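You operate a simulated robot arm through the tools that you are given. There is no shell and no other tool.

You run a simulated robot arm. Do the job below in one go: nothing can be reset, and whatever is moved stays where it is left.

JOB
Shut and latch the press, set air level high, turn on the inner air, then close the mould.
Fine: do not start it; heat and minutes stay as they are.

The check looks at the end state, three seconds after you hand in, the way a careful person would. Anything else that was tipped, shoved, dropped, spilled or broken makes it a failure.

ROBOT AND FRAMES
A 6-joint arm with a two-finger gripper, fixed in place. Base frame: the origin is on the floor under the middle of its stand, x ahead of it, y to its left, z up. Units: mm, rad, N and s.
It reaches about 1417 mm from its shoulder. Its first joint turns from -2.897 to 2.897 rad. Payload 3.43 kg.
The tool frame sits at the grasp point between the pads (the TCP): z along the fingers, y along the line on which they close. The tips reach 20 mm beyond it. The gripper opens to 190 mm; its body begins 248 mm behind the TCP.
Orientation is told as [roll, pitch, yaw] about the base's x, y, z axes, in that order, counted from this pose: with the fingers straight down and closing along the base's y, the tool's x points along the base's -x, its y along +y and its z along -z.

CONTROLS
- The arm moves only by the tool play_rows. Its arguments are lists of equal length, an entry for each row: "rotation": the turn, a rotation vector about the tool's x, y, z in rad, a list of three; "travel": the shift along the tool's x, y, z in m, a list of three; "claw": the finger opening in m, from 0 to 0.19. In form: {"rotation": [[wx, wy, wz], ...], "travel": [[x, y, z], ...], "claw": [claw, ...]}. A call has 1 to 20 rows; each row is the pose to reach, as a shift and turn from the pose commanded when the call began, along the tool's axes at that moment. A row lasts 0.2 s, in which the tool goes at most 50 mm and 0.15 rad; a call with a longer step from one row to the next is refused whole, and so is a gripper value outside its range. Where a pose cannot be reached the arm comes as near as it can. A force on the tool above 60 N (or 10 N above the force at the start of the call, whichever is more), or a blocked arm, ends the call early, and 0.2 s more pass. Each finger travels about 153 mm/s and halts on what it meets, pressing with about 36 N; the grip force reading is that of the motor and also rises with nothing between the fingers. The clock runs only during rows and for 0.2 s after the last one: add rows that repeat a pose to give the fingers time. It gives the time, the measured TCP pose, the force on the tool (base axes), the opening and the grip force at its end, in the units of the frame above (readings bear some noise), with the torque about the TCP (base axes, N m) and any sound that the robot's microphone picked up.
- Cameras (640 x 400 px; columns grow to the right, rows downward): "scene" is fixed at [48.9, -647, 1658.2]; the picture's right is [0.65, -0.76, 0.00], its down [-0.40, -0.34, -0.85] and it looks along [0.64, 0.56, -0.52] (base axes); focal length 366 px, centre (320, 200). "wrist" rides on the gripper at [70, -8, -288] in the tool frame; the picture's right is [0.12, 0.99, 0.00], its down [-0.96, 0.12, -0.25] and it looks along [-0.25, 0.03, 0.97] (tool axes); focal length 261 px, centre (320, 200). There is no depth. A picture from a camera that has moved, and an enlarged one, comes with that camera's place and axes in the base frame and with its lens.
- camera(camera): a new picture of that camera. The clock stands still meanwhile.
- raise_lower(by): moves the trunk up (or, below 0, down) by that many mm; the arm rides with it, the base frame stays. It gives what a move gives, with no picture.
- enlarge(camera, box): a new picture of the part [left, top, right, bottom] of that camera's present view, enlarged. The clock stands still meanwhile.
- close_job(): hands the job in; it is judged then, once.

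Places have to be worked out from the pictures, the camera data and where the tool is seen. Open the gripper and draw the arm clear of the work before you hand the job in, unless the task says otherwise.

The tools are called after "Call:" by a JSON object that holds its "api" and its "payload". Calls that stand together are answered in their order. play_rows: Moves the arm, as the interface text tells. Its arguments: {"type":"object","properties":{"rotation":{"type":"array","items":{"type":"array","items":{"type":"number"}}},"travel":{"type":"array","items":{"type":"array","items":{"type":"number"}}},"claw":{"type":"array","items":{"type":"number"}}},"required":["rotation","travel","claw"]} The other tools are called the same way: raise_lower (by) moves the trunk up or down; camera (camera) takes a picture; enlarge (camera, box) takes an enlarged picture of a part of a camera's view; close_job () hands the job in.

At the start:

```text
time_s: 0.0
tcp_pos: [641.7, -142.9, 1356.6]
ee_rot: [0.001, 0.0, 0.001]
contact_force: [0.5, -0.3, 0.3]
moment: [0.01, 0.0, -0.01]
gripper_width: 190.2
grasp_force: 0.0
trunk travel left (down, up): [-325.0, 115.0]
```

scene: 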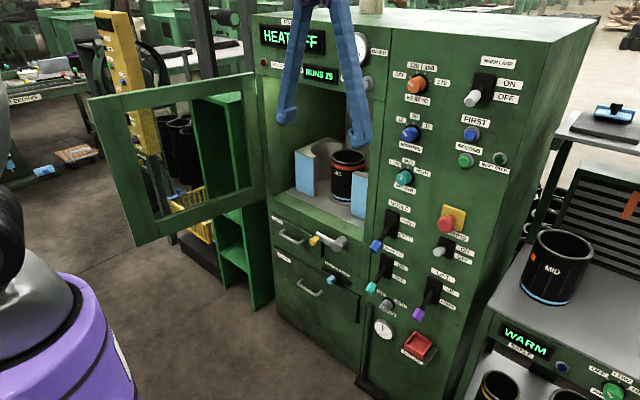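
wrist: 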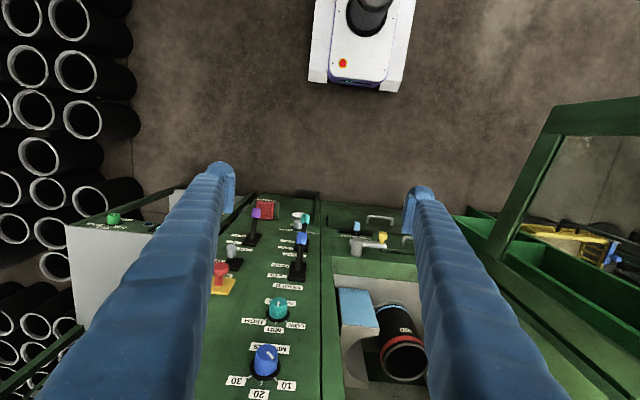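

I start by looking closer at the machine's panel and door in the scene camera.

Call:
{"api": "enlarge", "payload": {"camera": "scene", "box": [360, 40, 540, 220]}}

Call:
{"api": "enlarge", "payload": {"camera": "scene", "box": [350, 180, 510, 380]}}

Call:
{"api": "enlarge", "payload": {"camera": "scene", "box": [240, 200, 380, 340]}}

Call:
{"api": "enlarge", "payload": {"camera": "scene", "box": [80, 60, 280, 260]}}

Call:
{"api": "enlarge", "payload": {"camera": "scene", "box": [240, 0, 400, 220]}}

```text
2.22 times, centred on (450, 130) of scene
camera zoom: at [48.9, -647.0, 1658.2], right [0.65, -0.76, 0.0], down [-0.4, -0.34, -0.85], along [0.64, 0.56, -0.52], focal length 812 px, centre (31, 356)
```

zoom: 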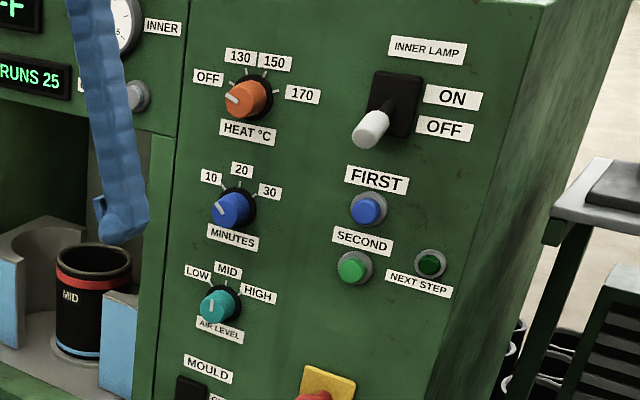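

```text
2.00 times, centred on (430, 280) of scene
camera zoom: at [48.9, -647.0, 1658.2], right [0.65, -0.76, 0.0], down [-0.4, -0.34, -0.85], along [0.64, 0.56, -0.52], focal length 731 px, centre (100, 40)
```

zoom: 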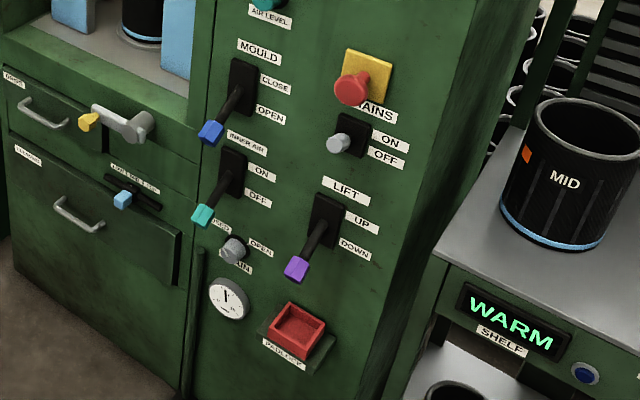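

```text
2.86 times, centred on (310, 270) of scene
camera zoom: at [48.9, -647.0, 1658.2], right [0.65, -0.76, 0.0], down [-0.4, -0.34, -0.85], along [0.64, 0.56, -0.52], focal length 1045 px, centre (349, 0)
```

zoom: 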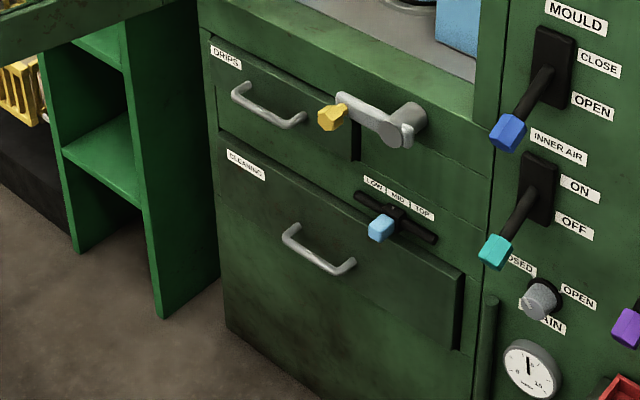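

```text
2.00 times, centred on (180, 160) of scene
camera zoom: at [48.9, -647.0, 1658.2], right [0.65, -0.76, 0.0], down [-0.4, -0.34, -0.85], along [0.64, 0.56, -0.52], focal length 731 px, centre (600, 280)
```

zoom: 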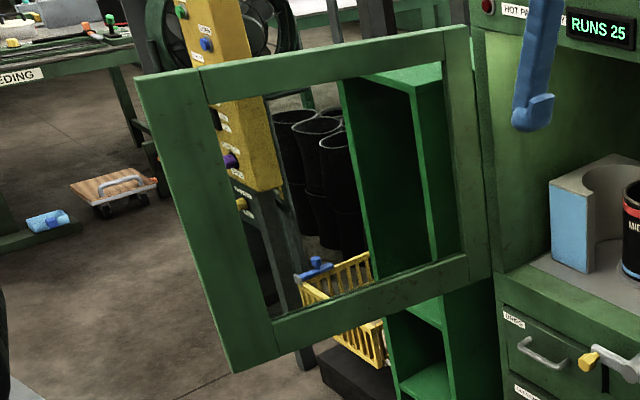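

```text
1.82 times, centred on (320, 110) of scene
camera zoom: at [48.9, -647.0, 1658.2], right [0.65, -0.76, 0.0], down [-0.4, -0.34, -0.85], along [0.64, 0.56, -0.52], focal length 665 px, centre (320, 364)
```

zoom: 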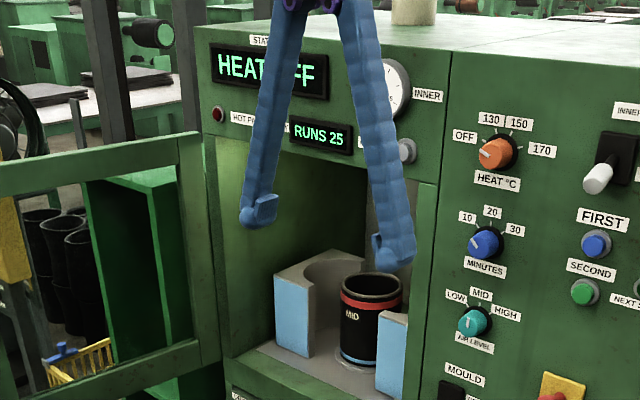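

The panel lies roughly on a plane x≈950–980, with the door hinged on the left at y≈440 and standing open towards the robot. I turn the tool to point forward (+x) and lower it for a frontal look with the wrist camera.

Call:
{"api": "play_rows", "payload": {"rotation": [[0, -0.1428, 0], [0, -0.2856, 0], [0, -0.4284, 0], [0, -0.5712, 0], [0, -0.714, 0], [0, -0.8568, 0], [0, -0.9996, 0], [0, -1.1424, 0], [0, -1.2852, 0], [0, -1.428, 0], [0, -1.5708, 0], [0, -1.5708, 0]], "travel": [[0, 0.004, 0.018], [0, 0.008, 0.036], [0, 0.012, 0.054], [0, 0.016, 0.072], [0, 0.02, 0.09], [0, 0.024, 0.108], [0, 0.028, 0.126], [0, 0.032, 0.144], [0, 0.036, 0.162], [0, 0.04, 0.18], [0, 0.044, 0.2], [0, 0.044, 0.2]], "claw": [0.19, 0.19, 0.19, 0.19, 0.19, 0.19, 0.19, 0.19, 0.19, 0.19, 0.19, 0.19]}}

```text
time_s: 2.8
tcp_pos: [849.8, -100.4, 1269.2]
ee_rot: [1.96, -1.357, -1.936]
contact_force: [-1.4, -0.8, -0.1]
moment: [-0.05, 0.04, 0.33]
gripper_width: 189.9
grasp_force: 0.0
out of reach, approached as far as the arm can: row 5, 6, 7, 8, 9, 10, 11, 12
trunk travel left (down, up): [-325.0, 115.0]
stopped in row 12: the arm was blocked; the commanded pose is now the measured one
```

The arm could not reach that pose and came near differently (TCP at x=850). I look at the state before going on.

Call:
{"api": "camera", "payload": {"camera": "scene"}}

Call:
{"api": "camera", "payload": {"camera": "wrist"}}

```text
taken
```

scene: 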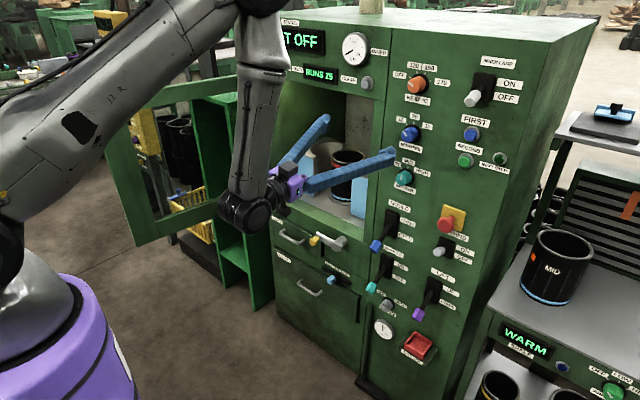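

```text
taken
camera wrist: at [567.0, -98.8, 1175.8], right [-0.02, 1.0, 0.08], down [-0.32, -0.08, 0.94], along [0.95, 0.0, 0.32], focal length 261 px, centre (320, 200)
```

wrist: 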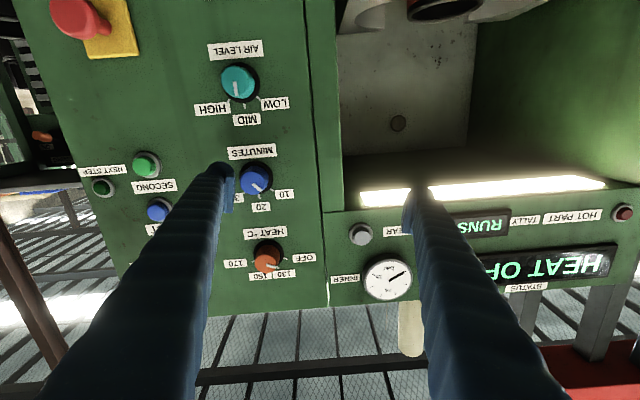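

Call:
{"api": "enlarge", "payload": {"camera": "scene", "box": [80, 0, 400, 260]}}

Call:
{"api": "enlarge", "payload": {"camera": "wrist", "box": [60, 0, 340, 300]}}

```text
1.54 times, centred on (240, 130) of scene
camera zoom: at [48.9, -647.0, 1658.2], right [0.65, -0.76, 0.0], down [-0.4, -0.34, -0.85], along [0.64, 0.56, -0.52], focal length 562 px, centre (443, 308)
```

zoom: 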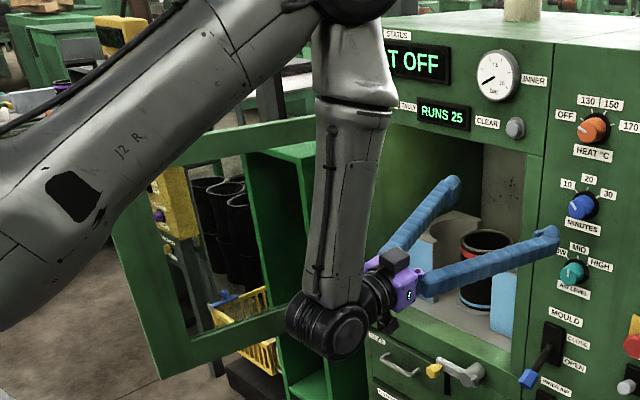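

```text
1.33 times, centred on (200, 150) of wrist
camera zoom: at [567.0, -98.8, 1175.8], right [-0.02, 1.0, 0.08], down [-0.32, -0.08, 0.94], along [0.95, 0.0, 0.32], focal length 348 px, centre (480, 267)
```

zoom: 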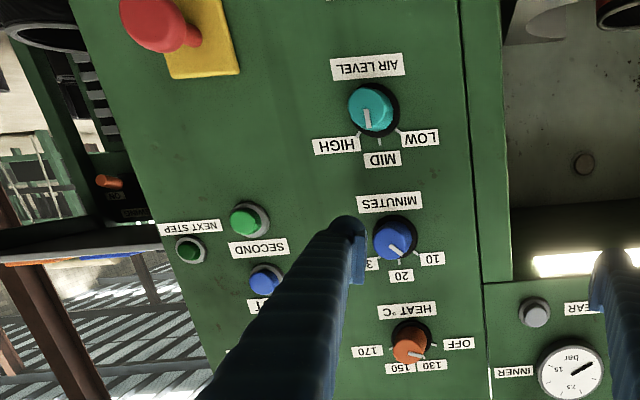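

The door looks untouched and the AIR LEVEL pointer is on MID. I lower the trunk so the wrist camera can see the latch and the levers from the front.

Call:
{"api": "raise_lower", "payload": {"by": -200}}

Call:
{"api": "camera", "payload": {"camera": "wrist"}}

Call:
{"api": "camera", "payload": {"camera": "scene"}}

```text
time_s: 5.0
tcp_pos: [850.0, -98.0, 1067.5]
ee_rot: [1.959, -1.359, -1.932]
contact_force: [-0.3, 0.6, 0.3]
moment: [0.0, 0.01, 0.0]
gripper_width: 190.1
grasp_force: 0.0
trunk travel left (down, up): [-125.0, 315.0]
```

```text
taken
camera wrist: at [568.0, -96.1, 975.1], right [-0.02, 1.0, 0.08], down [-0.32, -0.08, 0.94], along [0.95, 0.0, 0.32], focal length 261 px, centre (320, 200)
```

wrist: 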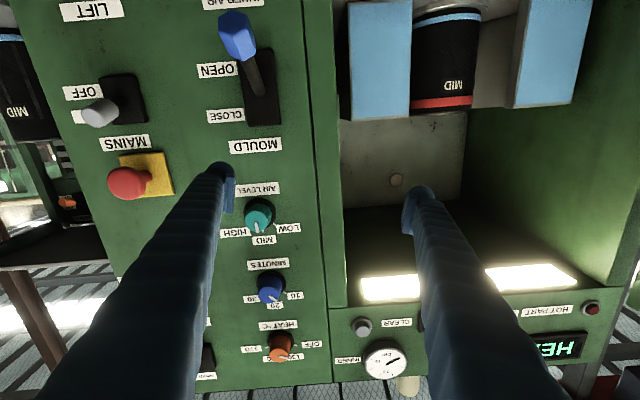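

```text
taken
```

scene: 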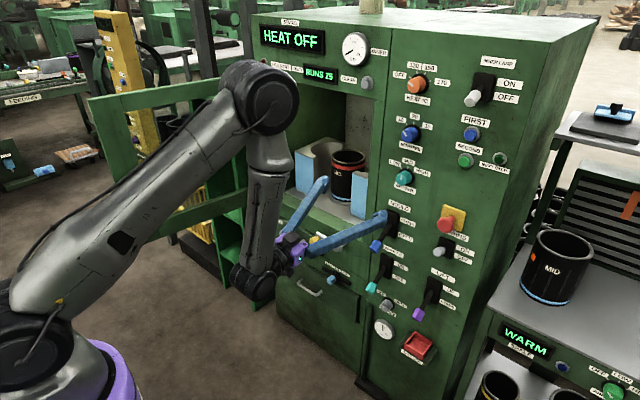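

The levers and knob are visible. I now tilt the tool downwards and remove the roll so the camera sees the latch and lower levers, backing off a little.

Call:
{"api": "play_rows", "payload": {"rotation": [[0.013, 0.137, -0.05], [0.027, 0.275, -0.1], [0.041, 0.412, -0.15], [0.055, 0.55, -0.2], [0.055, 0.55, -0.2]], "travel": [[0, 0, -0.015], [0, 0, -0.03], [0, 0, -0.045], [0, 0, -0.06], [0, 0, -0.06]], "claw": [0.19, 0.19, 0.19, 0.19, 0.19]}}

Call:
{"api": "camera", "payload": {"camera": "wrist"}}

```text
time_s: 6.2
tcp_pos: [792.9, -102.7, 1072.9]
ee_rot: [0.018, -1.088, 0.012]
contact_force: [-0.5, -0.5, 0.3]
moment: [-0.06, 0.0, -0.07]
gripper_width: 189.7
grasp_force: 0.1
out of reach, approached as far as the arm can: row 1, 2, 3, 4, 5
trunk travel left (down, up): [-125.0, 315.0]
```

```text
taken
camera wrist: at [504.6, -119.3, 1143.2], right [-0.08, 0.99, -0.1], down [0.22, 0.11, 0.97], along [0.97, 0.06, -0.23], focal length 261 px, centre (320, 200)
```

wrist: 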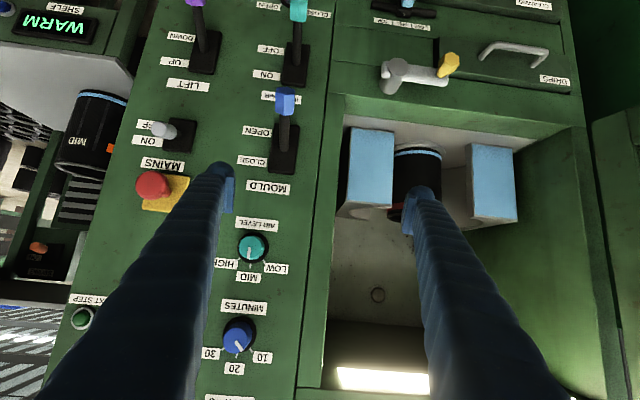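

Good frontal view. I zoom on the latch and levers to understand their shape.

Call:
{"api": "enlarge", "payload": {"camera": "wrist", "box": [340, 0, 600, 160]}}

Call:
{"api": "enlarge", "payload": {"camera": "wrist", "box": [130, 0, 340, 140]}}

Call:
{"api": "enlarge", "payload": {"camera": "wrist", "box": [180, 180, 320, 280]}}

Call:
{"api": "camera", "payload": {"camera": "scene"}}

```text
2.46 times, centred on (470, 80) of wrist
camera zoom: at [504.6, -119.3, 1143.2], right [-0.08, 0.99, -0.1], down [0.22, 0.11, 0.97], along [0.97, 0.06, -0.23], focal length 642 px, centre (-49, 495)
```

zoom: 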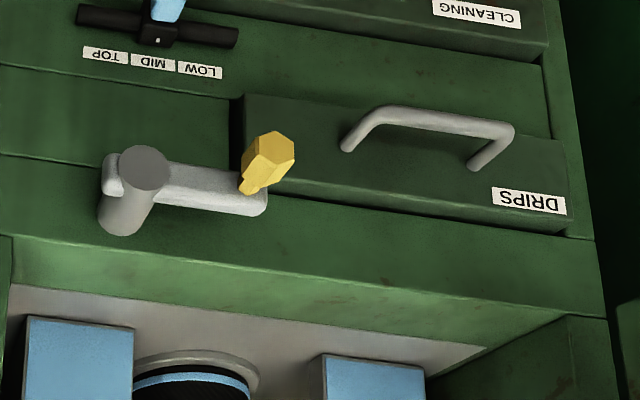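

```text
2.86 times, centred on (235, 70) of wrist
camera zoom: at [504.6, -119.3, 1143.2], right [-0.08, 0.99, -0.1], down [0.22, 0.11, 0.97], along [0.97, 0.06, -0.23], focal length 745 px, centre (563, 571)
```

zoom: 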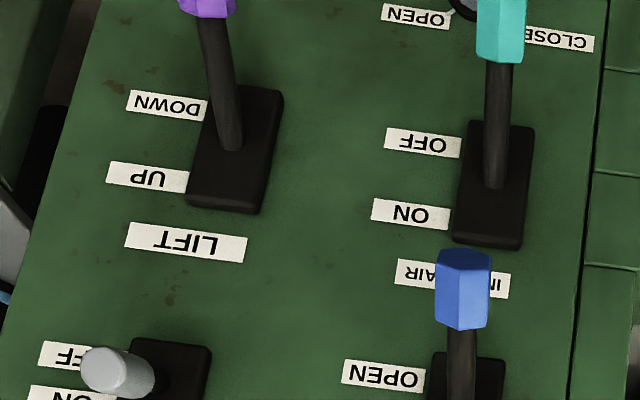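

```text
4.00 times, centred on (250, 230) of wrist
camera zoom: at [504.6, -119.3, 1143.2], right [-0.08, 0.99, -0.1], down [0.22, 0.11, 0.97], along [0.97, 0.06, -0.23], focal length 1043 px, centre (600, 80)
```

zoom: 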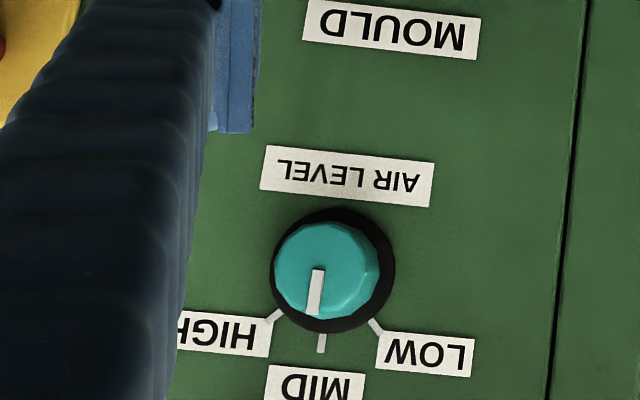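

```text
taken
```

scene: 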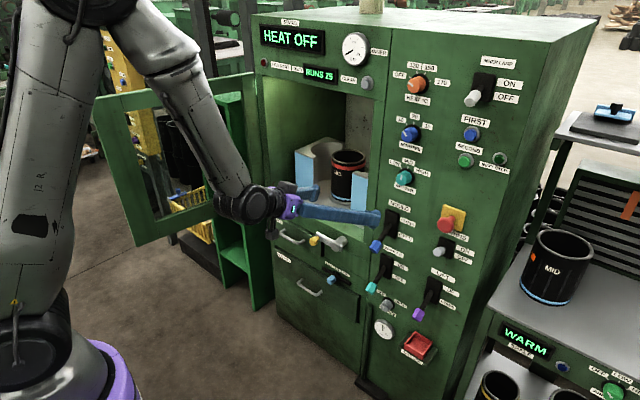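

The latch lever now points left (its pivot near y≈28, z≈775) and would swing up over the door's bottom rail once shut. I first deal with the door: raise the trunk back, then bring the tool upright with fingers closed.

Call:
{"api": "raise_lower", "payload": {"by": 250}}

Call:
{"api": "play_rows", "payload": {"rotation": [[-0.0, 0.14, 0], [0, 0.28, 0], [0, 0.42, 0], [0, 0.56, 0], [0, 0.7, 0], [0, 0.84, 0], [0, 0.96, 0], [0, 1.088, 0], [0, 1.088, 0]], "travel": [[-0.01, 0, -0.02], [-0.02, 0, -0.04], [-0.03, 0, -0.06], [-0.04, 0, -0.08], [-0.05, 0, -0.1], [-0.06, 0, -0.12], [-0.07, 0, -0.14], [-0.08, 0, -0.16], [-0.08, 0, -0.16]], "claw": [0.15, 0.1, 0.05, 0.0, 0, 0, 0, 0, 0]}}

Call:
{"api": "camera", "payload": {"camera": "wrist"}}

Call:
{"api": "camera", "payload": {"camera": "scene"}}

```text
time_s: 8.8
tcp_pos: [793.6, -103.8, 1322.2]
ee_rot: [0.02, -1.089, 0.009]
contact_force: [-0.6, 0.0, -0.3]
moment: [-0.02, 0.05, -0.01]
gripper_width: 189.9
grasp_force: 0.0
trunk travel left (down, up): [-375.0, 65.0]
```

```text
time_s: 10.8
tcp_pos: [686.2, -107.0, 1468.0]
ee_rot: [0.008, -0.002, 0.027]
contact_force: [-0.7, -0.7, 0.2]
moment: [-0.01, -0.13, 0.02]
gripper_width: 0.0
grasp_force: 34.4
out of reach, approached as far as the arm can: row 3, 4
trunk travel left (down, up): [-375.0, 65.0]
```

```text
taken
camera wrist: at [614.6, -119.6, 1755.5], right [-0.14, 0.99, 0.01], down [0.96, 0.14, 0.25], along [0.25, 0.04, -0.97], focal length 261 px, centre (320, 200)
```

wrist: 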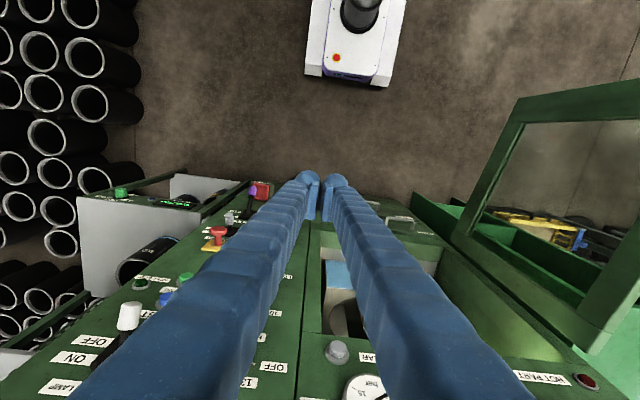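

```text
taken
```

scene: 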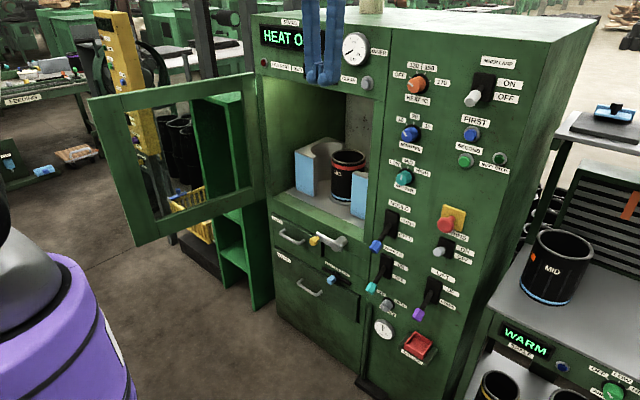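

The fingers are closed and the tool is vertical, above door-top height. The door's free edge I judge at about (410, 575), hinge at (965, 445); I carry the tool over to the far (+y) side of the door.

Call:
{"api": "play_rows", "payload": {"rotation": [[0, 0, 0], [0, 0, 0], [0, 0, 0], [0, 0, 0], [0, 0, 0], [0, 0, 0], [0, 0, 0], [0, 0, 0], [0, 0, 0], [0, 0, 0], [0, 0, 0], [0, 0, 0], [0, 0, 0], [0, 0, 0], [0, 0, 0], [0, 0, 0], [0, 0, 0], [0, 0, 0], [0, 0, 0], [0, 0, 0]], "travel": [[0.01, 0.046, -0.002], [0.02, 0.092, -0.004], [0.03, 0.138, -0.006], [0.04, 0.184, -0.008], [0.05, 0.23, -0.01], [0.06, 0.276, -0.012], [0.07, 0.322, -0.014], [0.08, 0.368, -0.016], [0.09, 0.414, -0.018], [0.1, 0.457, -0.02], [0.115, 0.5, -0.02], [0.13, 0.54, -0.02], [0.15, 0.58, -0.02], [0.17, 0.62, -0.02], [0.19, 0.66, -0.02], [0.21, 0.7, -0.02], [0.23, 0.74, -0.02], [0.24, 0.78, -0.02], [0.245, 0.82, -0.02], [0.245, 0.82, -0.02]], "claw": [0, 0, 0, 0, 0, 0, 0, 0, 0, 0, 0, 0, 0, 0, 0, 0, 0, 0, 0, 0]}}

Call:
{"api": "camera", "payload": {"camera": "wrist"}}

Call:
{"api": "camera", "payload": {"camera": "scene"}}

```text
time_s: 14.9
tcp_pos: [423.0, 706.5, 1495.6]
ee_rot: [0.01, -0.002, 0.027]
contact_force: [1.0, -0.8, 0.3]
moment: [0.08, -0.02, 0.01]
gripper_width: 0.1
grasp_force: 34.4
trunk travel left (down, up): [-375.0, 65.0]
```

```text
taken
camera wrist: at [351.2, 693.1, 1782.4], right [-0.14, 0.99, 0.01], down [0.96, 0.14, 0.25], along [0.25, 0.05, -0.97], focal length 261 px, centre (320, 200)
```

wrist: 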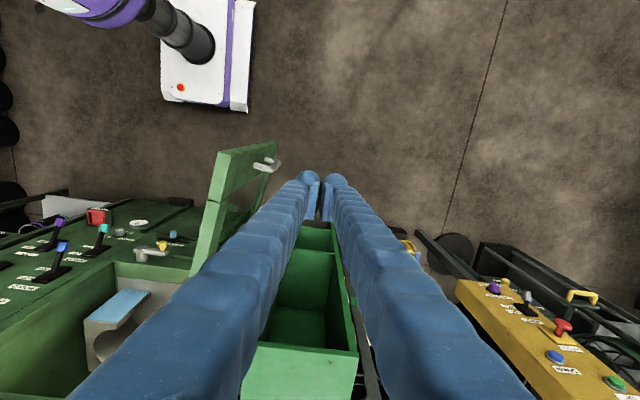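

```text
taken
```

scene: 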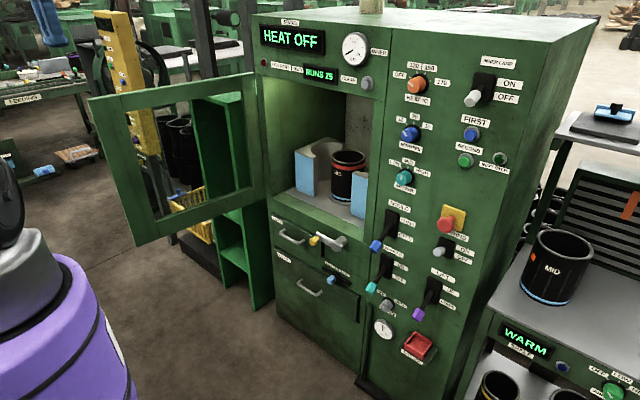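

From here I see the door's outer side with a gray handle; I zoom in on it.

Call:
{"api": "enlarge", "payload": {"camera": "wrist", "box": [140, 100, 360, 300]}}

```text
2.00 times, centred on (250, 200) of wrist
camera zoom: at [351.2, 693.1, 1782.4], right [-0.14, 0.99, 0.01], down [0.96, 0.14, 0.25], along [0.25, 0.05, -0.97], focal length 521 px, centre (460, 200)
```

zoom: 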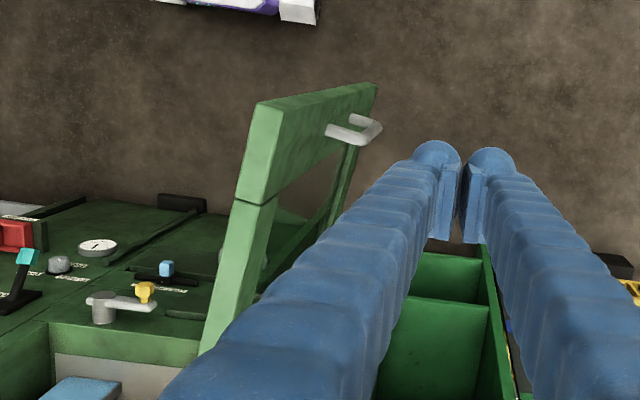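

The door's outer face has a U-handle on the free stile; top edge is at z≈1360. I descend beside it (TCP to z≈1250), clear of the handle.

Call:
{"api": "play_rows", "payload": {"rotation": [[0, 0, 0], [0, 0, 0], [0, 0, 0], [0, 0, 0], [0, 0, 0], [0, 0, 0], [0, 0, 0]], "travel": [[0, 0.005, 0.04], [0, 0.01, 0.08], [0, 0.01, 0.12], [0, 0.01, 0.16], [0, 0.01, 0.2], [0, 0.01, 0.24], [0, 0.01, 0.24]], "claw": [0, 0, 0, 0, 0, 0, 0]}}

Call:
{"api": "camera", "payload": {"camera": "wrist"}}

Call:
{"api": "camera", "payload": {"camera": "scene"}}

```text
time_s: 16.6
tcp_pos: [423.0, 717.3, 1256.0]
ee_rot: [0.01, -0.001, 0.026]
contact_force: [-0.2, 0.0, 0.5]
moment: [-0.05, -0.01, -0.02]
gripper_width: 0.2
grasp_force: 34.4
trunk travel left (down, up): [-375.0, 65.0]
```

```text
taken
camera wrist: at [351.3, 704.2, 1543.3], right [-0.15, 0.99, 0.01], down [0.96, 0.14, 0.25], along [0.25, 0.04, -0.97], focal length 261 px, centre (320, 200)
```

wrist: 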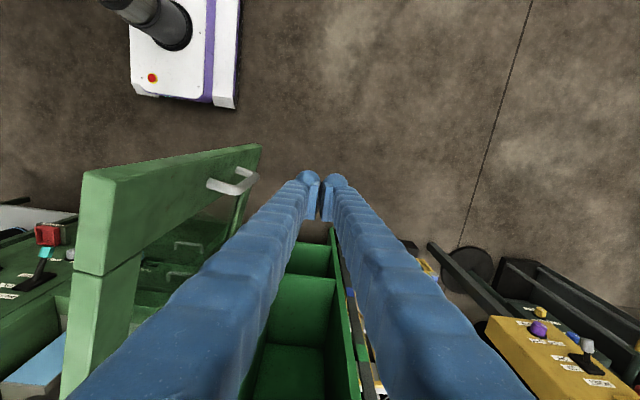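

```text
taken
```

scene: 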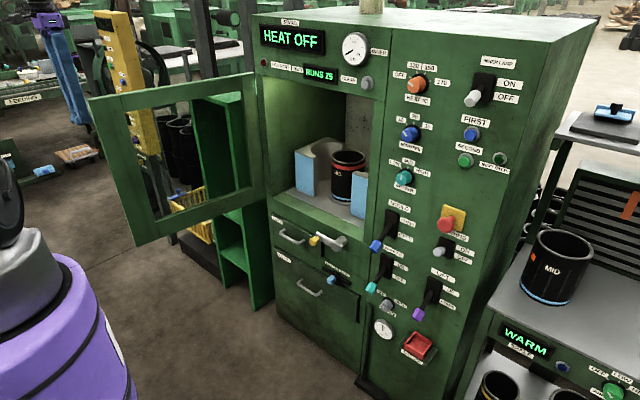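

Triangulating both wrist views: door top at z≈1365, free top corner ≈(402, 549–572), handle top at z≈1190, below my fingertips. I now push the stile gently towards −y along its arc.

Call:
{"api": "play_rows", "payload": {"rotation": [[0, 0, 0], [0, 0, 0], [0, 0, 0], [0, 0, 0], [0, 0, 0], [0, 0, 0], [0, 0, 0], [0, 0, 0], [0, 0, 0]], "travel": [[-0.0094, -0.0253, 0], [-0.0187, -0.0505, 0], [-0.026, -0.0757, 0], [-0.0294, -0.1008, 0], [-0.0266, -0.1308, 0], [-0.0228, -0.1607, 0], [-0.0191, -0.1906, 0], [-0.0143, -0.2205, 0], [-0.0115, -0.2505, 0]], "claw": [0, 0, 0, 0, 0, 0, 0, 0, 0]}}

Call:
{"api": "camera", "payload": {"camera": "wrist"}}

Call:
{"api": "camera", "payload": {"camera": "scene"}}

```text
time_s: 18.6
tcp_pos: [440.0, 464.0, 1251.5]
ee_rot: [0.011, -0.001, 0.027]
contact_force: [-0.2, -1.1, -0.2]
moment: [0.05, -0.03, 0.01]
gripper_width: 0.3
grasp_force: 34.7
trunk travel left (down, up): [-375.0, 65.0]
```

```text
taken
camera wrist: at [368.1, 451.6, 1539.7], right [-0.15, 0.99, 0.01], down [0.96, 0.14, 0.25], along [0.25, 0.05, -0.97], focal length 261 px, centre (320, 200)
```

wrist: 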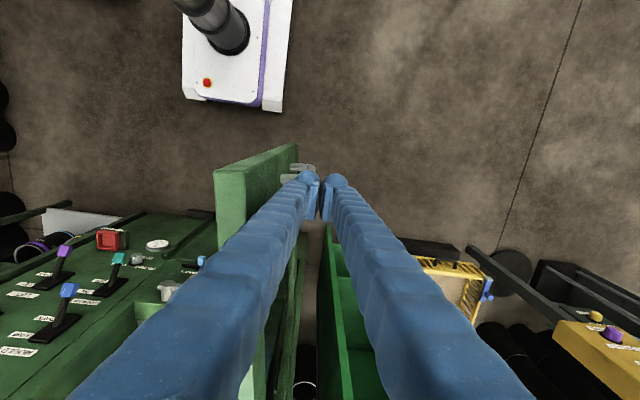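

```text
taken
```

scene: 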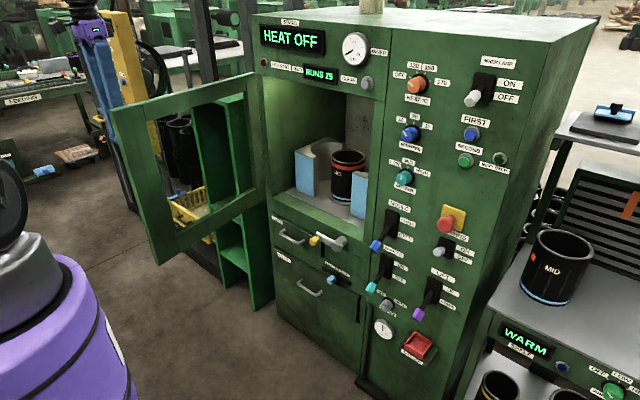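

The door follows with almost no force. I continue the push along the arc.

Call:
{"api": "play_rows", "payload": {"rotation": [[0, 0, 0], [0, 0, 0], [0, 0, 0], [0, 0, 0], [0, 0, 0], [0, 0, 0], [0, 0, 0], [0, 0, 0], [0, 0, 0], [0, 0, 0]], "travel": [[-0.0002, -0.029, 0], [-0.0025, -0.0591, 0], [-0.0067, -0.0892, 0], [-0.0119, -0.1194, 0], [-0.0191, -0.1496, 0], [-0.0274, -0.1778, 0], [-0.0377, -0.2051, 0], [-0.049, -0.2324, 0], [-0.0623, -0.2578, 0], [-0.0767, -0.2822, 0]], "claw": [0, 0, 0, 0, 0, 0, 0, 0, 0, 0]}}

Call:
{"api": "camera", "payload": {"camera": "wrist"}}

Call:
{"api": "camera", "payload": {"camera": "scene"}}

```text
time_s: 20.8
tcp_pos: [523.7, 186.0, 1249.5]
ee_rot: [0.009, -0.003, 0.026]
contact_force: [-0.1, 0.2, 0.1]
moment: [0.03, -0.01, 0.01]
gripper_width: 0.0
grasp_force: 33.9
trunk travel left (down, up): [-375.0, 65.0]
```

```text
taken
camera wrist: at [452.1, 174.1, 1536.1], right [-0.15, 0.99, 0.01], down [0.96, 0.14, 0.25], along [0.25, 0.05, -0.97], focal length 261 px, centre (320, 200)
```

wrist: 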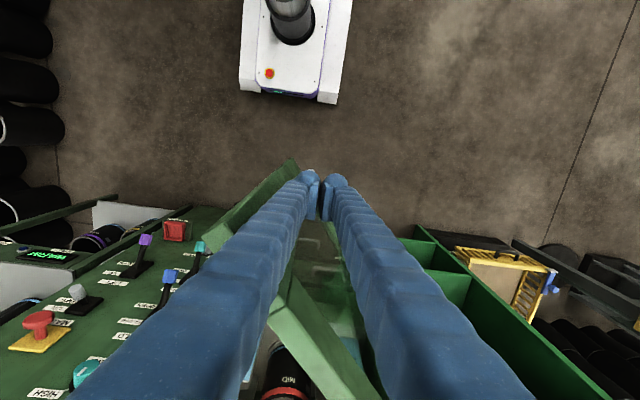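

```text
taken
```

scene: 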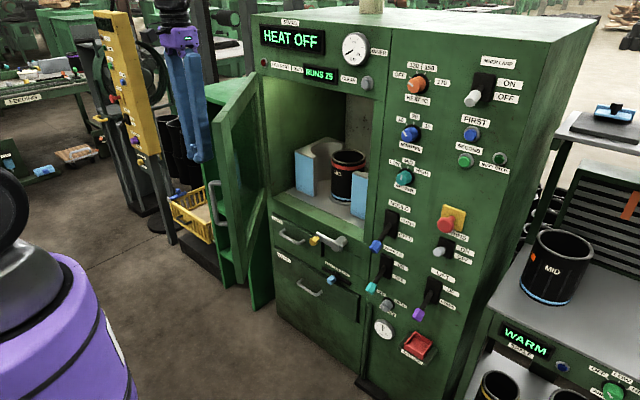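

The door is about 45° from shut, still moving freely. I continue until it's nearly closed, staying well away from the machine's face with the gripper body.

Call:
{"api": "play_rows", "payload": {"rotation": [[0, 0, 0], [0, 0, 0], [0, 0, 0], [0, 0, 0], [0, 0, 0], [0, 0, 0], [0, 0, 0], [0, 0, 0], [0, 0, 0]], "travel": [[-0.0193, -0.0265, 0], [-0.0388, -0.049, 0], [-0.0592, -0.0706, 0], [-0.0797, -0.0911, 0], [-0.1022, -0.1107, 0], [-0.1257, -0.1294, 0], [-0.1493, -0.146, 0], [-0.1739, -0.1616, 0], [-0.1996, -0.1753, 0]], "claw": [0, 0, 0, 0, 0, 0, 0, 0, 0]}}

Call:
{"api": "camera", "payload": {"camera": "wrist"}}

Call:
{"api": "camera", "payload": {"camera": "scene"}}

```text
time_s: 22.8
tcp_pos: [729.8, 17.7, 1247.9]
ee_rot: [0.007, 0.0, 0.027]
contact_force: [0.8, -0.9, -0.1]
moment: [0.02, 0.09, 0.03]
gripper_width: 0.0
grasp_force: 34.2
trunk travel left (down, up): [-375.0, 65.0]
```

```text
taken
camera wrist: at [659.6, 5.1, 1534.8], right [-0.15, 0.99, 0.01], down [0.96, 0.14, 0.25], along [0.25, 0.04, -0.97], focal length 261 px, centre (320, 200)
```

wrist: 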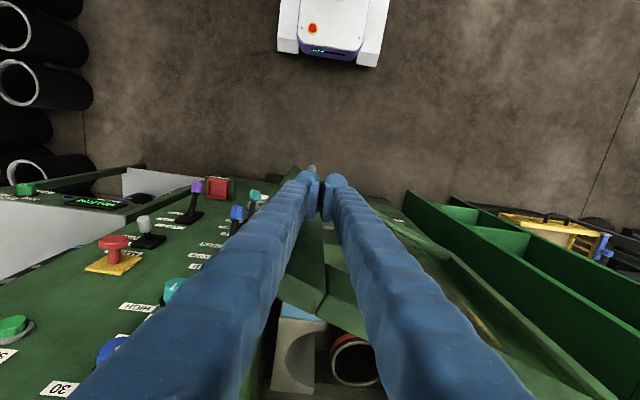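

```text
taken
```

scene: 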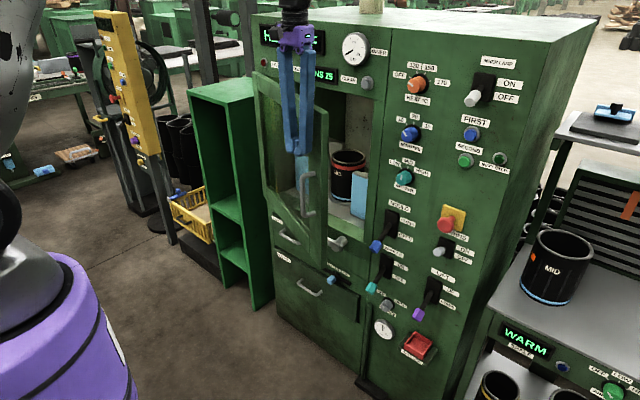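

The door is roughly 25° ajar. I zoom on the lower corner to check that the door clears the latch lever.

Call:
{"api": "enlarge", "payload": {"camera": "scene", "box": [240, 60, 400, 300]}}

Call:
{"api": "enlarge", "payload": {"camera": "scene", "box": [270, 180, 390, 280]}}

```text
1.67 times, centred on (320, 180) of scene
camera zoom: at [48.9, -647.0, 1658.2], right [0.65, -0.76, 0.0], down [-0.4, -0.34, -0.85], along [0.64, 0.56, -0.52], focal length 609 px, centre (320, 233)
```

zoom: 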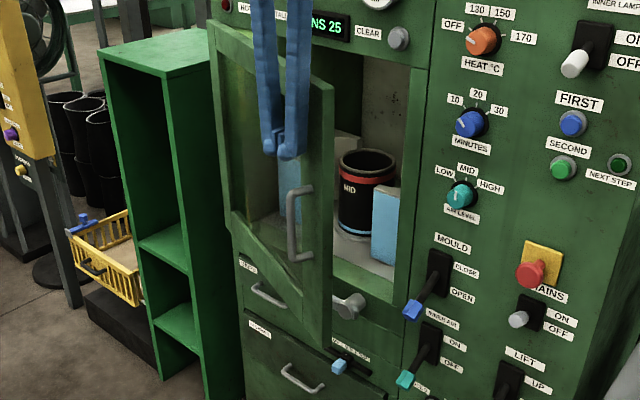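

```text
4.00 times, centred on (330, 230) of scene
camera zoom: at [48.9, -647.0, 1658.2], right [0.65, -0.76, 0.0], down [-0.4, -0.34, -0.85], along [0.64, 0.56, -0.52], focal length 1462 px, centre (280, 80)
```

zoom: 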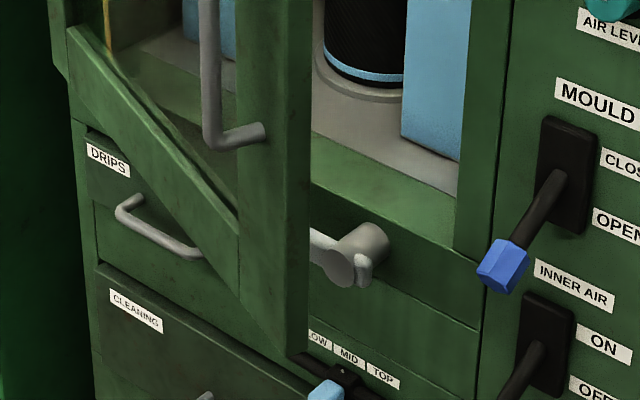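

The door bottom (z≈806) seems just above the latch shaft (z≈775). I back off, raise the tool, and then lower the trunk so the arm can tilt the tool forward closer in.

Call:
{"api": "play_rows", "payload": {"rotation": [[0, 0, 0], [0, 0, 0], [0, 0, 0], [0, 0, 0], [0, 0, 0], [0, 0, 0], [0, 0, 0], [0, 0, 0], [0, 0, 0], [0, 0, 0]], "travel": [[0.03, 0.0, 0], [0.06, 0.0, -0.02], [0.085, 0.0, -0.06], [0.1, 0, -0.1], [0.1, 0, -0.14], [0.1, 0, -0.18], [0.1, 0, -0.22], [0.1, 0, -0.26], [0.1, 0, -0.3], [0.1, 0, -0.3]], "claw": [0, 0, 0, 0, 0, 0, 0, 0, 0, 0]}}

Call:
{"api": "camera", "payload": {"camera": "scene"}}

Call:
{"api": "camera", "payload": {"camera": "wrist"}}

```text
time_s: 24.9
tcp_pos: [629.3, 12.5, 1547.6]
ee_rot: [0.01, -0.002, 0.027]
contact_force: [-0.9, 0.3, 0.3]
moment: [0.03, 0.02, 0.02]
gripper_width: 0.4
grasp_force: 34.2
trunk travel left (down, up): [-375.0, 65.0]
```

```text
taken
```

scene: 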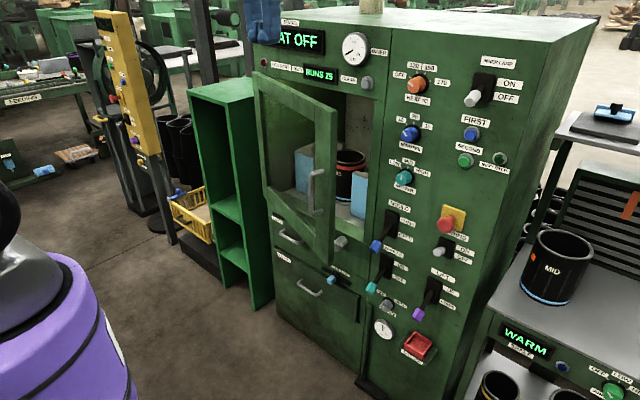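

```text
taken
camera wrist: at [558.1, 0.6, 1834.6], right [-0.15, 0.99, 0.01], down [0.96, 0.14, 0.25], along [0.25, 0.04, -0.97], focal length 261 px, centre (320, 200)
```

wrist: 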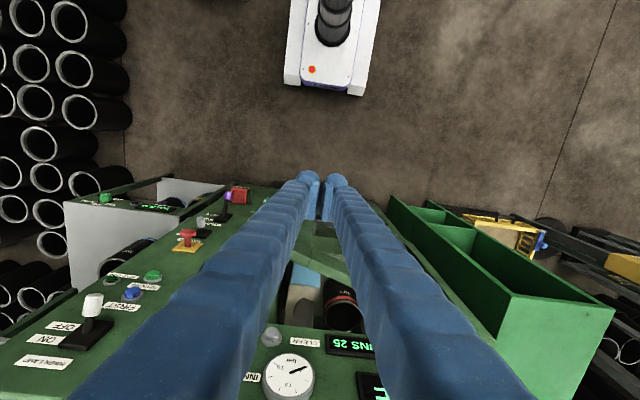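

The door stays at about 21° ajar. I lower the trunk by 300 mm with the tool well in front of the door.

Call:
{"api": "raise_lower", "payload": {"by": -300}}

Call:
{"api": "play_rows", "payload": {"rotation": [[0, -0.14, 0], [0, -0.28, 0], [0, -0.42, 0], [0, -0.56, 0], [0, -0.7, 0], [0, -0.84, 0], [0, -0.98, 0], [0, -1.12, 0], [0, -1.12, 0]], "travel": [[-0.005, 0, 0], [-0.01, 0, 0], [-0.015, 0, 0], [-0.02, 0, 0], [-0.025, 0, 0], [-0.03, 0, 0], [-0.035, 0, 0], [-0.04, 0, 0], [-0.04, 0, 0]], "claw": [0, 0, 0, 0, 0, 0, 0, 0, 0]}}

Call:
{"api": "camera", "payload": {"camera": "wrist"}}

Call:
{"api": "camera", "payload": {"camera": "scene"}}

```text
time_s: 27.9
tcp_pos: [629.4, 13.4, 1247.4]
ee_rot: [0.009, 0.0, 0.029]
contact_force: [0.3, -0.1, -1.0]
moment: [0.02, 0.0, -0.02]
gripper_width: 0.1
grasp_force: 34.2
trunk travel left (down, up): [-75.0, 365.0]
```

```text
time_s: 29.9
tcp_pos: [669.4, 14.5, 1246.7]
ee_rot: [0.022, -1.122, 0.01]
contact_force: [0.7, 0.1, -0.5]
moment: [0.01, 0.0, -0.02]
gripper_width: 0.0
grasp_force: 34.5
trunk travel left (down, up): [-75.0, 365.0]
```

```text
taken
camera wrist: at [378.2, -1.7, 1307.7], right [-0.08, 0.99, -0.1], down [0.19, 0.11, 0.98], along [0.98, 0.06, -0.2], focal length 261 px, centre (320, 200)
```

wrist: 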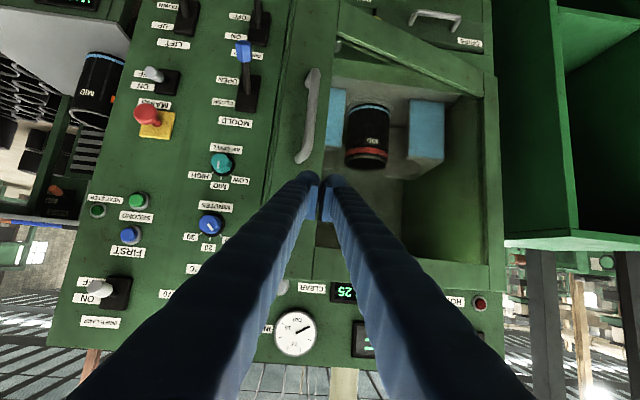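

```text
taken
```

scene: 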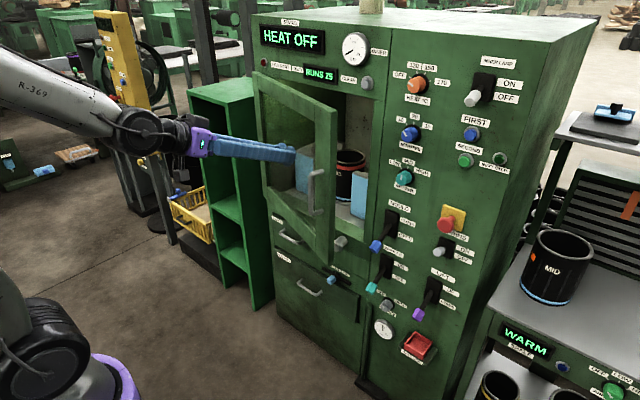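

With the trunk low the arm can point the tool forward (27° down) freely. I now press the closed fingertips on the door's free stile, above its handle, and push it towards shut.

Call:
{"api": "play_rows", "payload": {"rotation": [[0, 0, 0], [0, 0, 0], [0, 0, 0], [0, 0, 0], [0, 0, 0], [0, 0, 0], [0, 0, 0], [0, 0, 0]], "travel": [[-0.01905, -0.0173, 0.0069], [-0.0385, -0.03565, 0.01466], [-0.0489, -0.04335, 0.03605], [-0.0597, -0.0491, 0.0584], [-0.0706, -0.05485, 0.0808], [-0.0814, -0.0606, 0.10315], [-0.0922, -0.0663, 0.1255], [-0.103, -0.0711, 0.1479]], "claw": [0, 0, 0, 0, 0, 0, 0, 0]}}

Call:
{"api": "camera", "payload": {"camera": "wrist"}}

Call:
{"api": "camera", "payload": {"camera": "scene"}}

```text
time_s: 31.8
tcp_pos: [848.3, -52.4, 1272.6]
ee_rot: [0.019, -1.123, 0.008]
contact_force: [-0.8, -0.3, -0.2]
moment: [0.0, -0.01, 0.01]
gripper_width: 0.1
grasp_force: 33.7
trunk travel left (down, up): [-75.0, 365.0]
```

```text
taken
camera wrist: at [557.5, -68.5, 1335.1], right [-0.08, 0.99, -0.1], down [0.19, 0.11, 0.97], along [0.98, 0.06, -0.2], focal length 261 px, centre (320, 200)
```

wrist: 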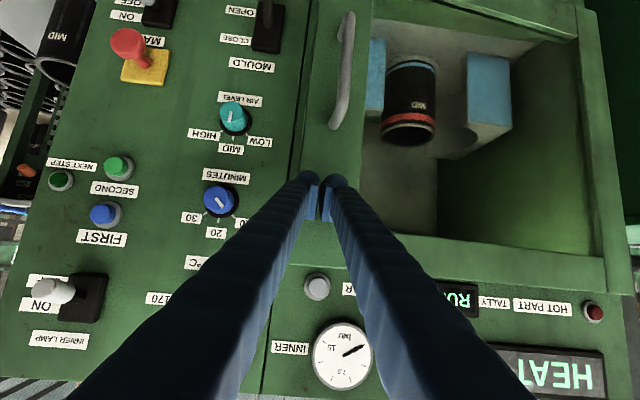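

```text
taken
```

scene: 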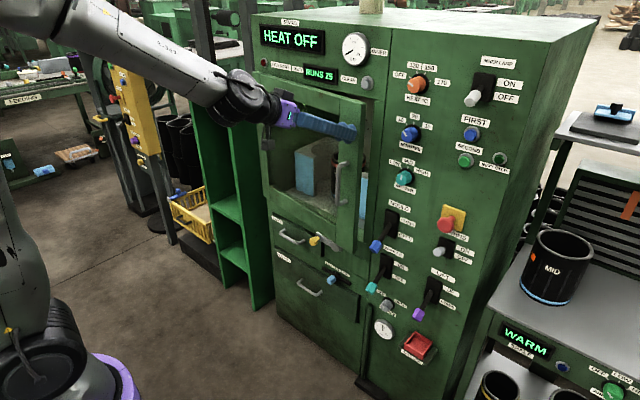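

The door is almost shut. I check the latch area once more before the last push.

Call:
{"api": "enlarge", "payload": {"camera": "scene", "box": [270, 180, 390, 280]}}

```text
4.00 times, centred on (330, 230) of scene
camera zoom: at [48.9, -647.0, 1658.2], right [0.65, -0.76, 0.0], down [-0.4, -0.34, -0.85], along [0.64, 0.56, -0.52], focal length 1462 px, centre (280, 80)
```

zoom: 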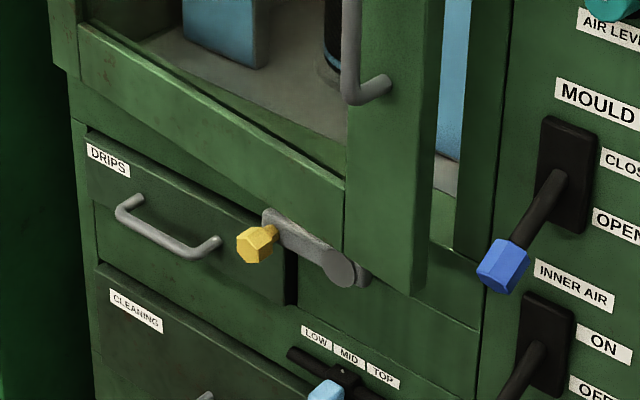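

The latch lever sits just beneath the door's bottom edge, so it clears. I push the door home slowly, letting the force stop end the move.

Call:
{"api": "play_rows", "payload": {"rotation": [[0, 0, 0], [0, 0, 0], [0, 0, 0], [0, 0, 0], [0, 0, 0], [0, 0, 0], [0, 0, 0]], "travel": [[-0.0065, -0.00245, 0.0134], [-0.013, -0.0049, 0.0269], [-0.0195, -0.00735, 0.0403], [-0.026, -0.0088, 0.0538], [-0.0325, -0.01025, 0.0673], [-0.0369, -0.01155, 0.0763], [-0.0412, -0.01185, 0.0853]], "claw": [0, 0, 0, 0, 0, 0, 0]}}

Call:
{"api": "camera", "payload": {"camera": "wrist"}}

Call:
{"api": "enlarge", "payload": {"camera": "scene", "box": [240, 60, 400, 280]}}

```text
time_s: 33.2
tcp_pos: [926.5, -60.4, 1274.8]
ee_rot: [0.017, -1.119, 0.008]
contact_force: [-49.3, 5.4, 9.8]
moment: [-0.05, -0.58, -0.36]
gripper_width: 6.1
grasp_force: 34.6
trunk travel left (down, up): [-75.0, 365.0]
stopped in row 7: the force on the tool passed its limit at 72 N (the readings are from after the stop); the commanded pose is now the measured one
```

```text
taken
camera wrist: at [636.0, -76.6, 1336.9], right [-0.08, 0.99, -0.1], down [0.2, 0.11, 0.97], along [0.98, 0.06, -0.2], focal length 261 px, centre (320, 200)
```

wrist: 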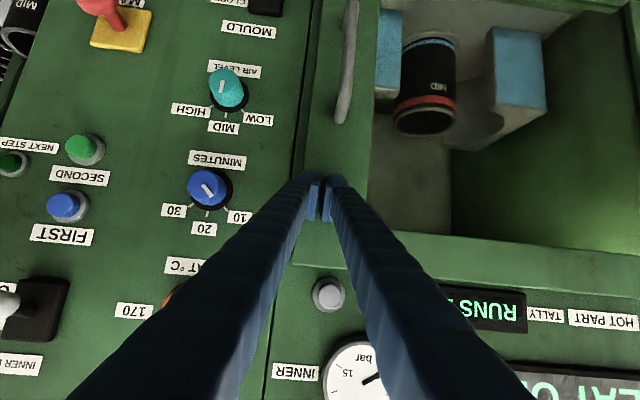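

```text
1.82 times, centred on (320, 170) of scene
camera zoom: at [48.9, -647.0, 1658.2], right [0.65, -0.76, 0.0], down [-0.4, -0.34, -0.85], along [0.64, 0.56, -0.52], focal length 665 px, centre (320, 254)
```

zoom: 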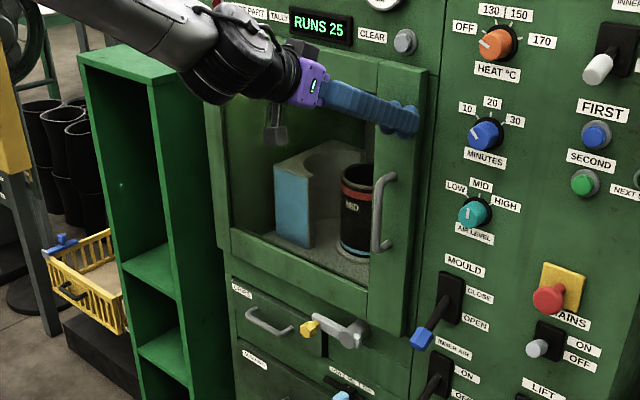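

The door stopped hard with its outer face at x≈945, so it is shut. I retract and move down in front of the latch to look at it closely.

Call:
{"api": "play_rows", "payload": {"rotation": [[0, 0, 0], [0, 0, 0], [0, 0, 0], [0, 0, 0], [0, 0, 0], [0, 0, 0], [0, 0, 0], [0, 0, 0], [0, 0, 0], [0, 0, 0], [0, 0, 0]], "travel": [[0.013, 0.0009, -0.027], [0.026, 0.0018, -0.054], [0.039, 0.0027, -0.081], [0.075, 0.0223, -0.063], [0.1109, 0.0419, -0.0451], [0.1469, 0.0615, -0.0271], [0.1828, 0.0811, -0.0091], [0.2188, 0.1007, 0.0089], [0.2547, 0.1204, 0.0269], [0.2862, 0.12, 0.0421], [0.2862, 0.12, 0.0421]], "claw": [0, 0, 0, 0, 0, 0, 0, 0, 0, 0, 0]}}

Call:
{"api": "camera", "payload": {"camera": "wrist"}}

Call:
{"api": "camera", "payload": {"camera": "scene"}}

```text
time_s: 35.6
tcp_pos: [841.7, 58.4, 996.7]
ee_rot: [0.017, -1.114, 0.008]
contact_force: [-0.3, 0.6, -0.3]
moment: [0.02, -0.01, -0.02]
gripper_width: 0.2
grasp_force: 34.3
trunk travel left (down, up): [-75.0, 365.0]
```

```text
taken
camera wrist: at [551.7, 42.3, 1059.6], right [-0.08, 0.99, -0.1], down [0.2, 0.11, 0.97], along [0.98, 0.06, -0.21], focal length 261 px, centre (320, 200)
```

wrist: 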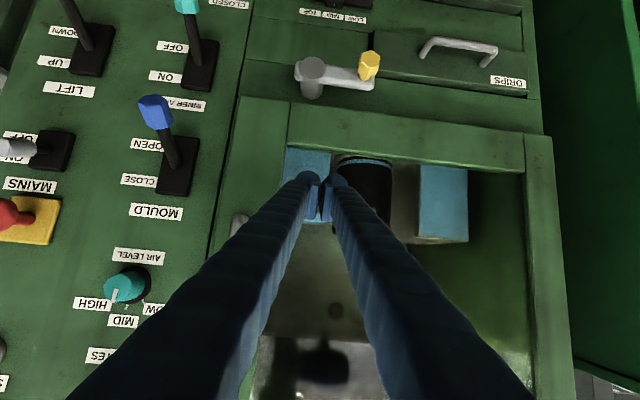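

```text
taken
```

scene: 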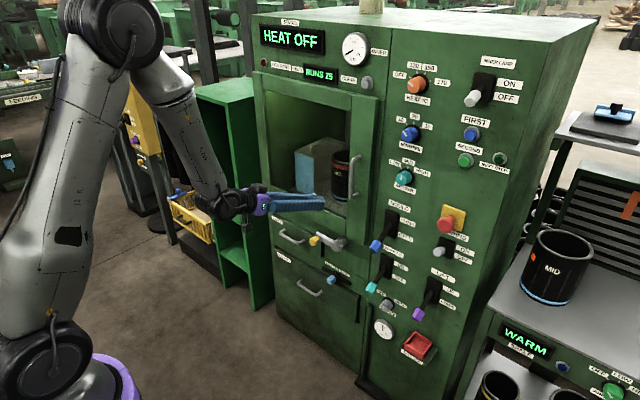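

Call:
{"api": "enlarge", "payload": {"camera": "wrist", "box": [260, 20, 420, 120]}}

Call:
{"api": "enlarge", "payload": {"camera": "scene", "box": [280, 210, 380, 280]}}

```text
4.00 times, centred on (340, 70) of wrist
camera zoom: at [551.7, 42.3, 1059.6], right [-0.08, 0.99, -0.1], down [0.2, 0.11, 0.97], along [0.98, 0.06, -0.21], focal length 1043 px, centre (240, 720)
```

zoom: 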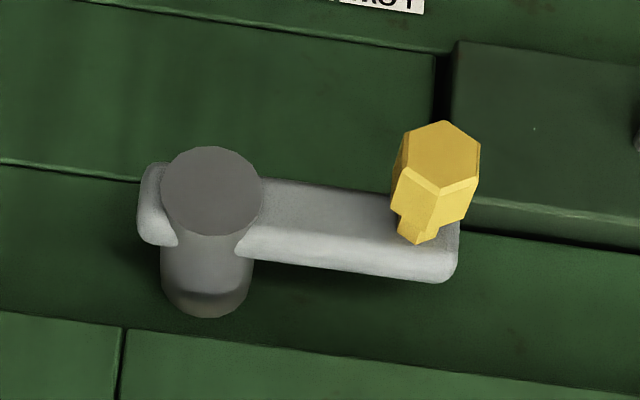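

```text
5.71 times, centred on (330, 245) of scene
camera zoom: at [48.9, -647.0, 1658.2], right [0.65, -0.76, 0.0], down [-0.4, -0.34, -0.85], along [0.64, 0.56, -0.52], focal length 2089 px, centre (263, -57)
```

zoom: 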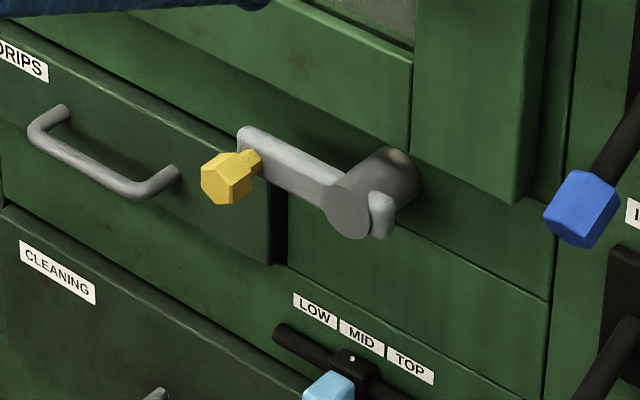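

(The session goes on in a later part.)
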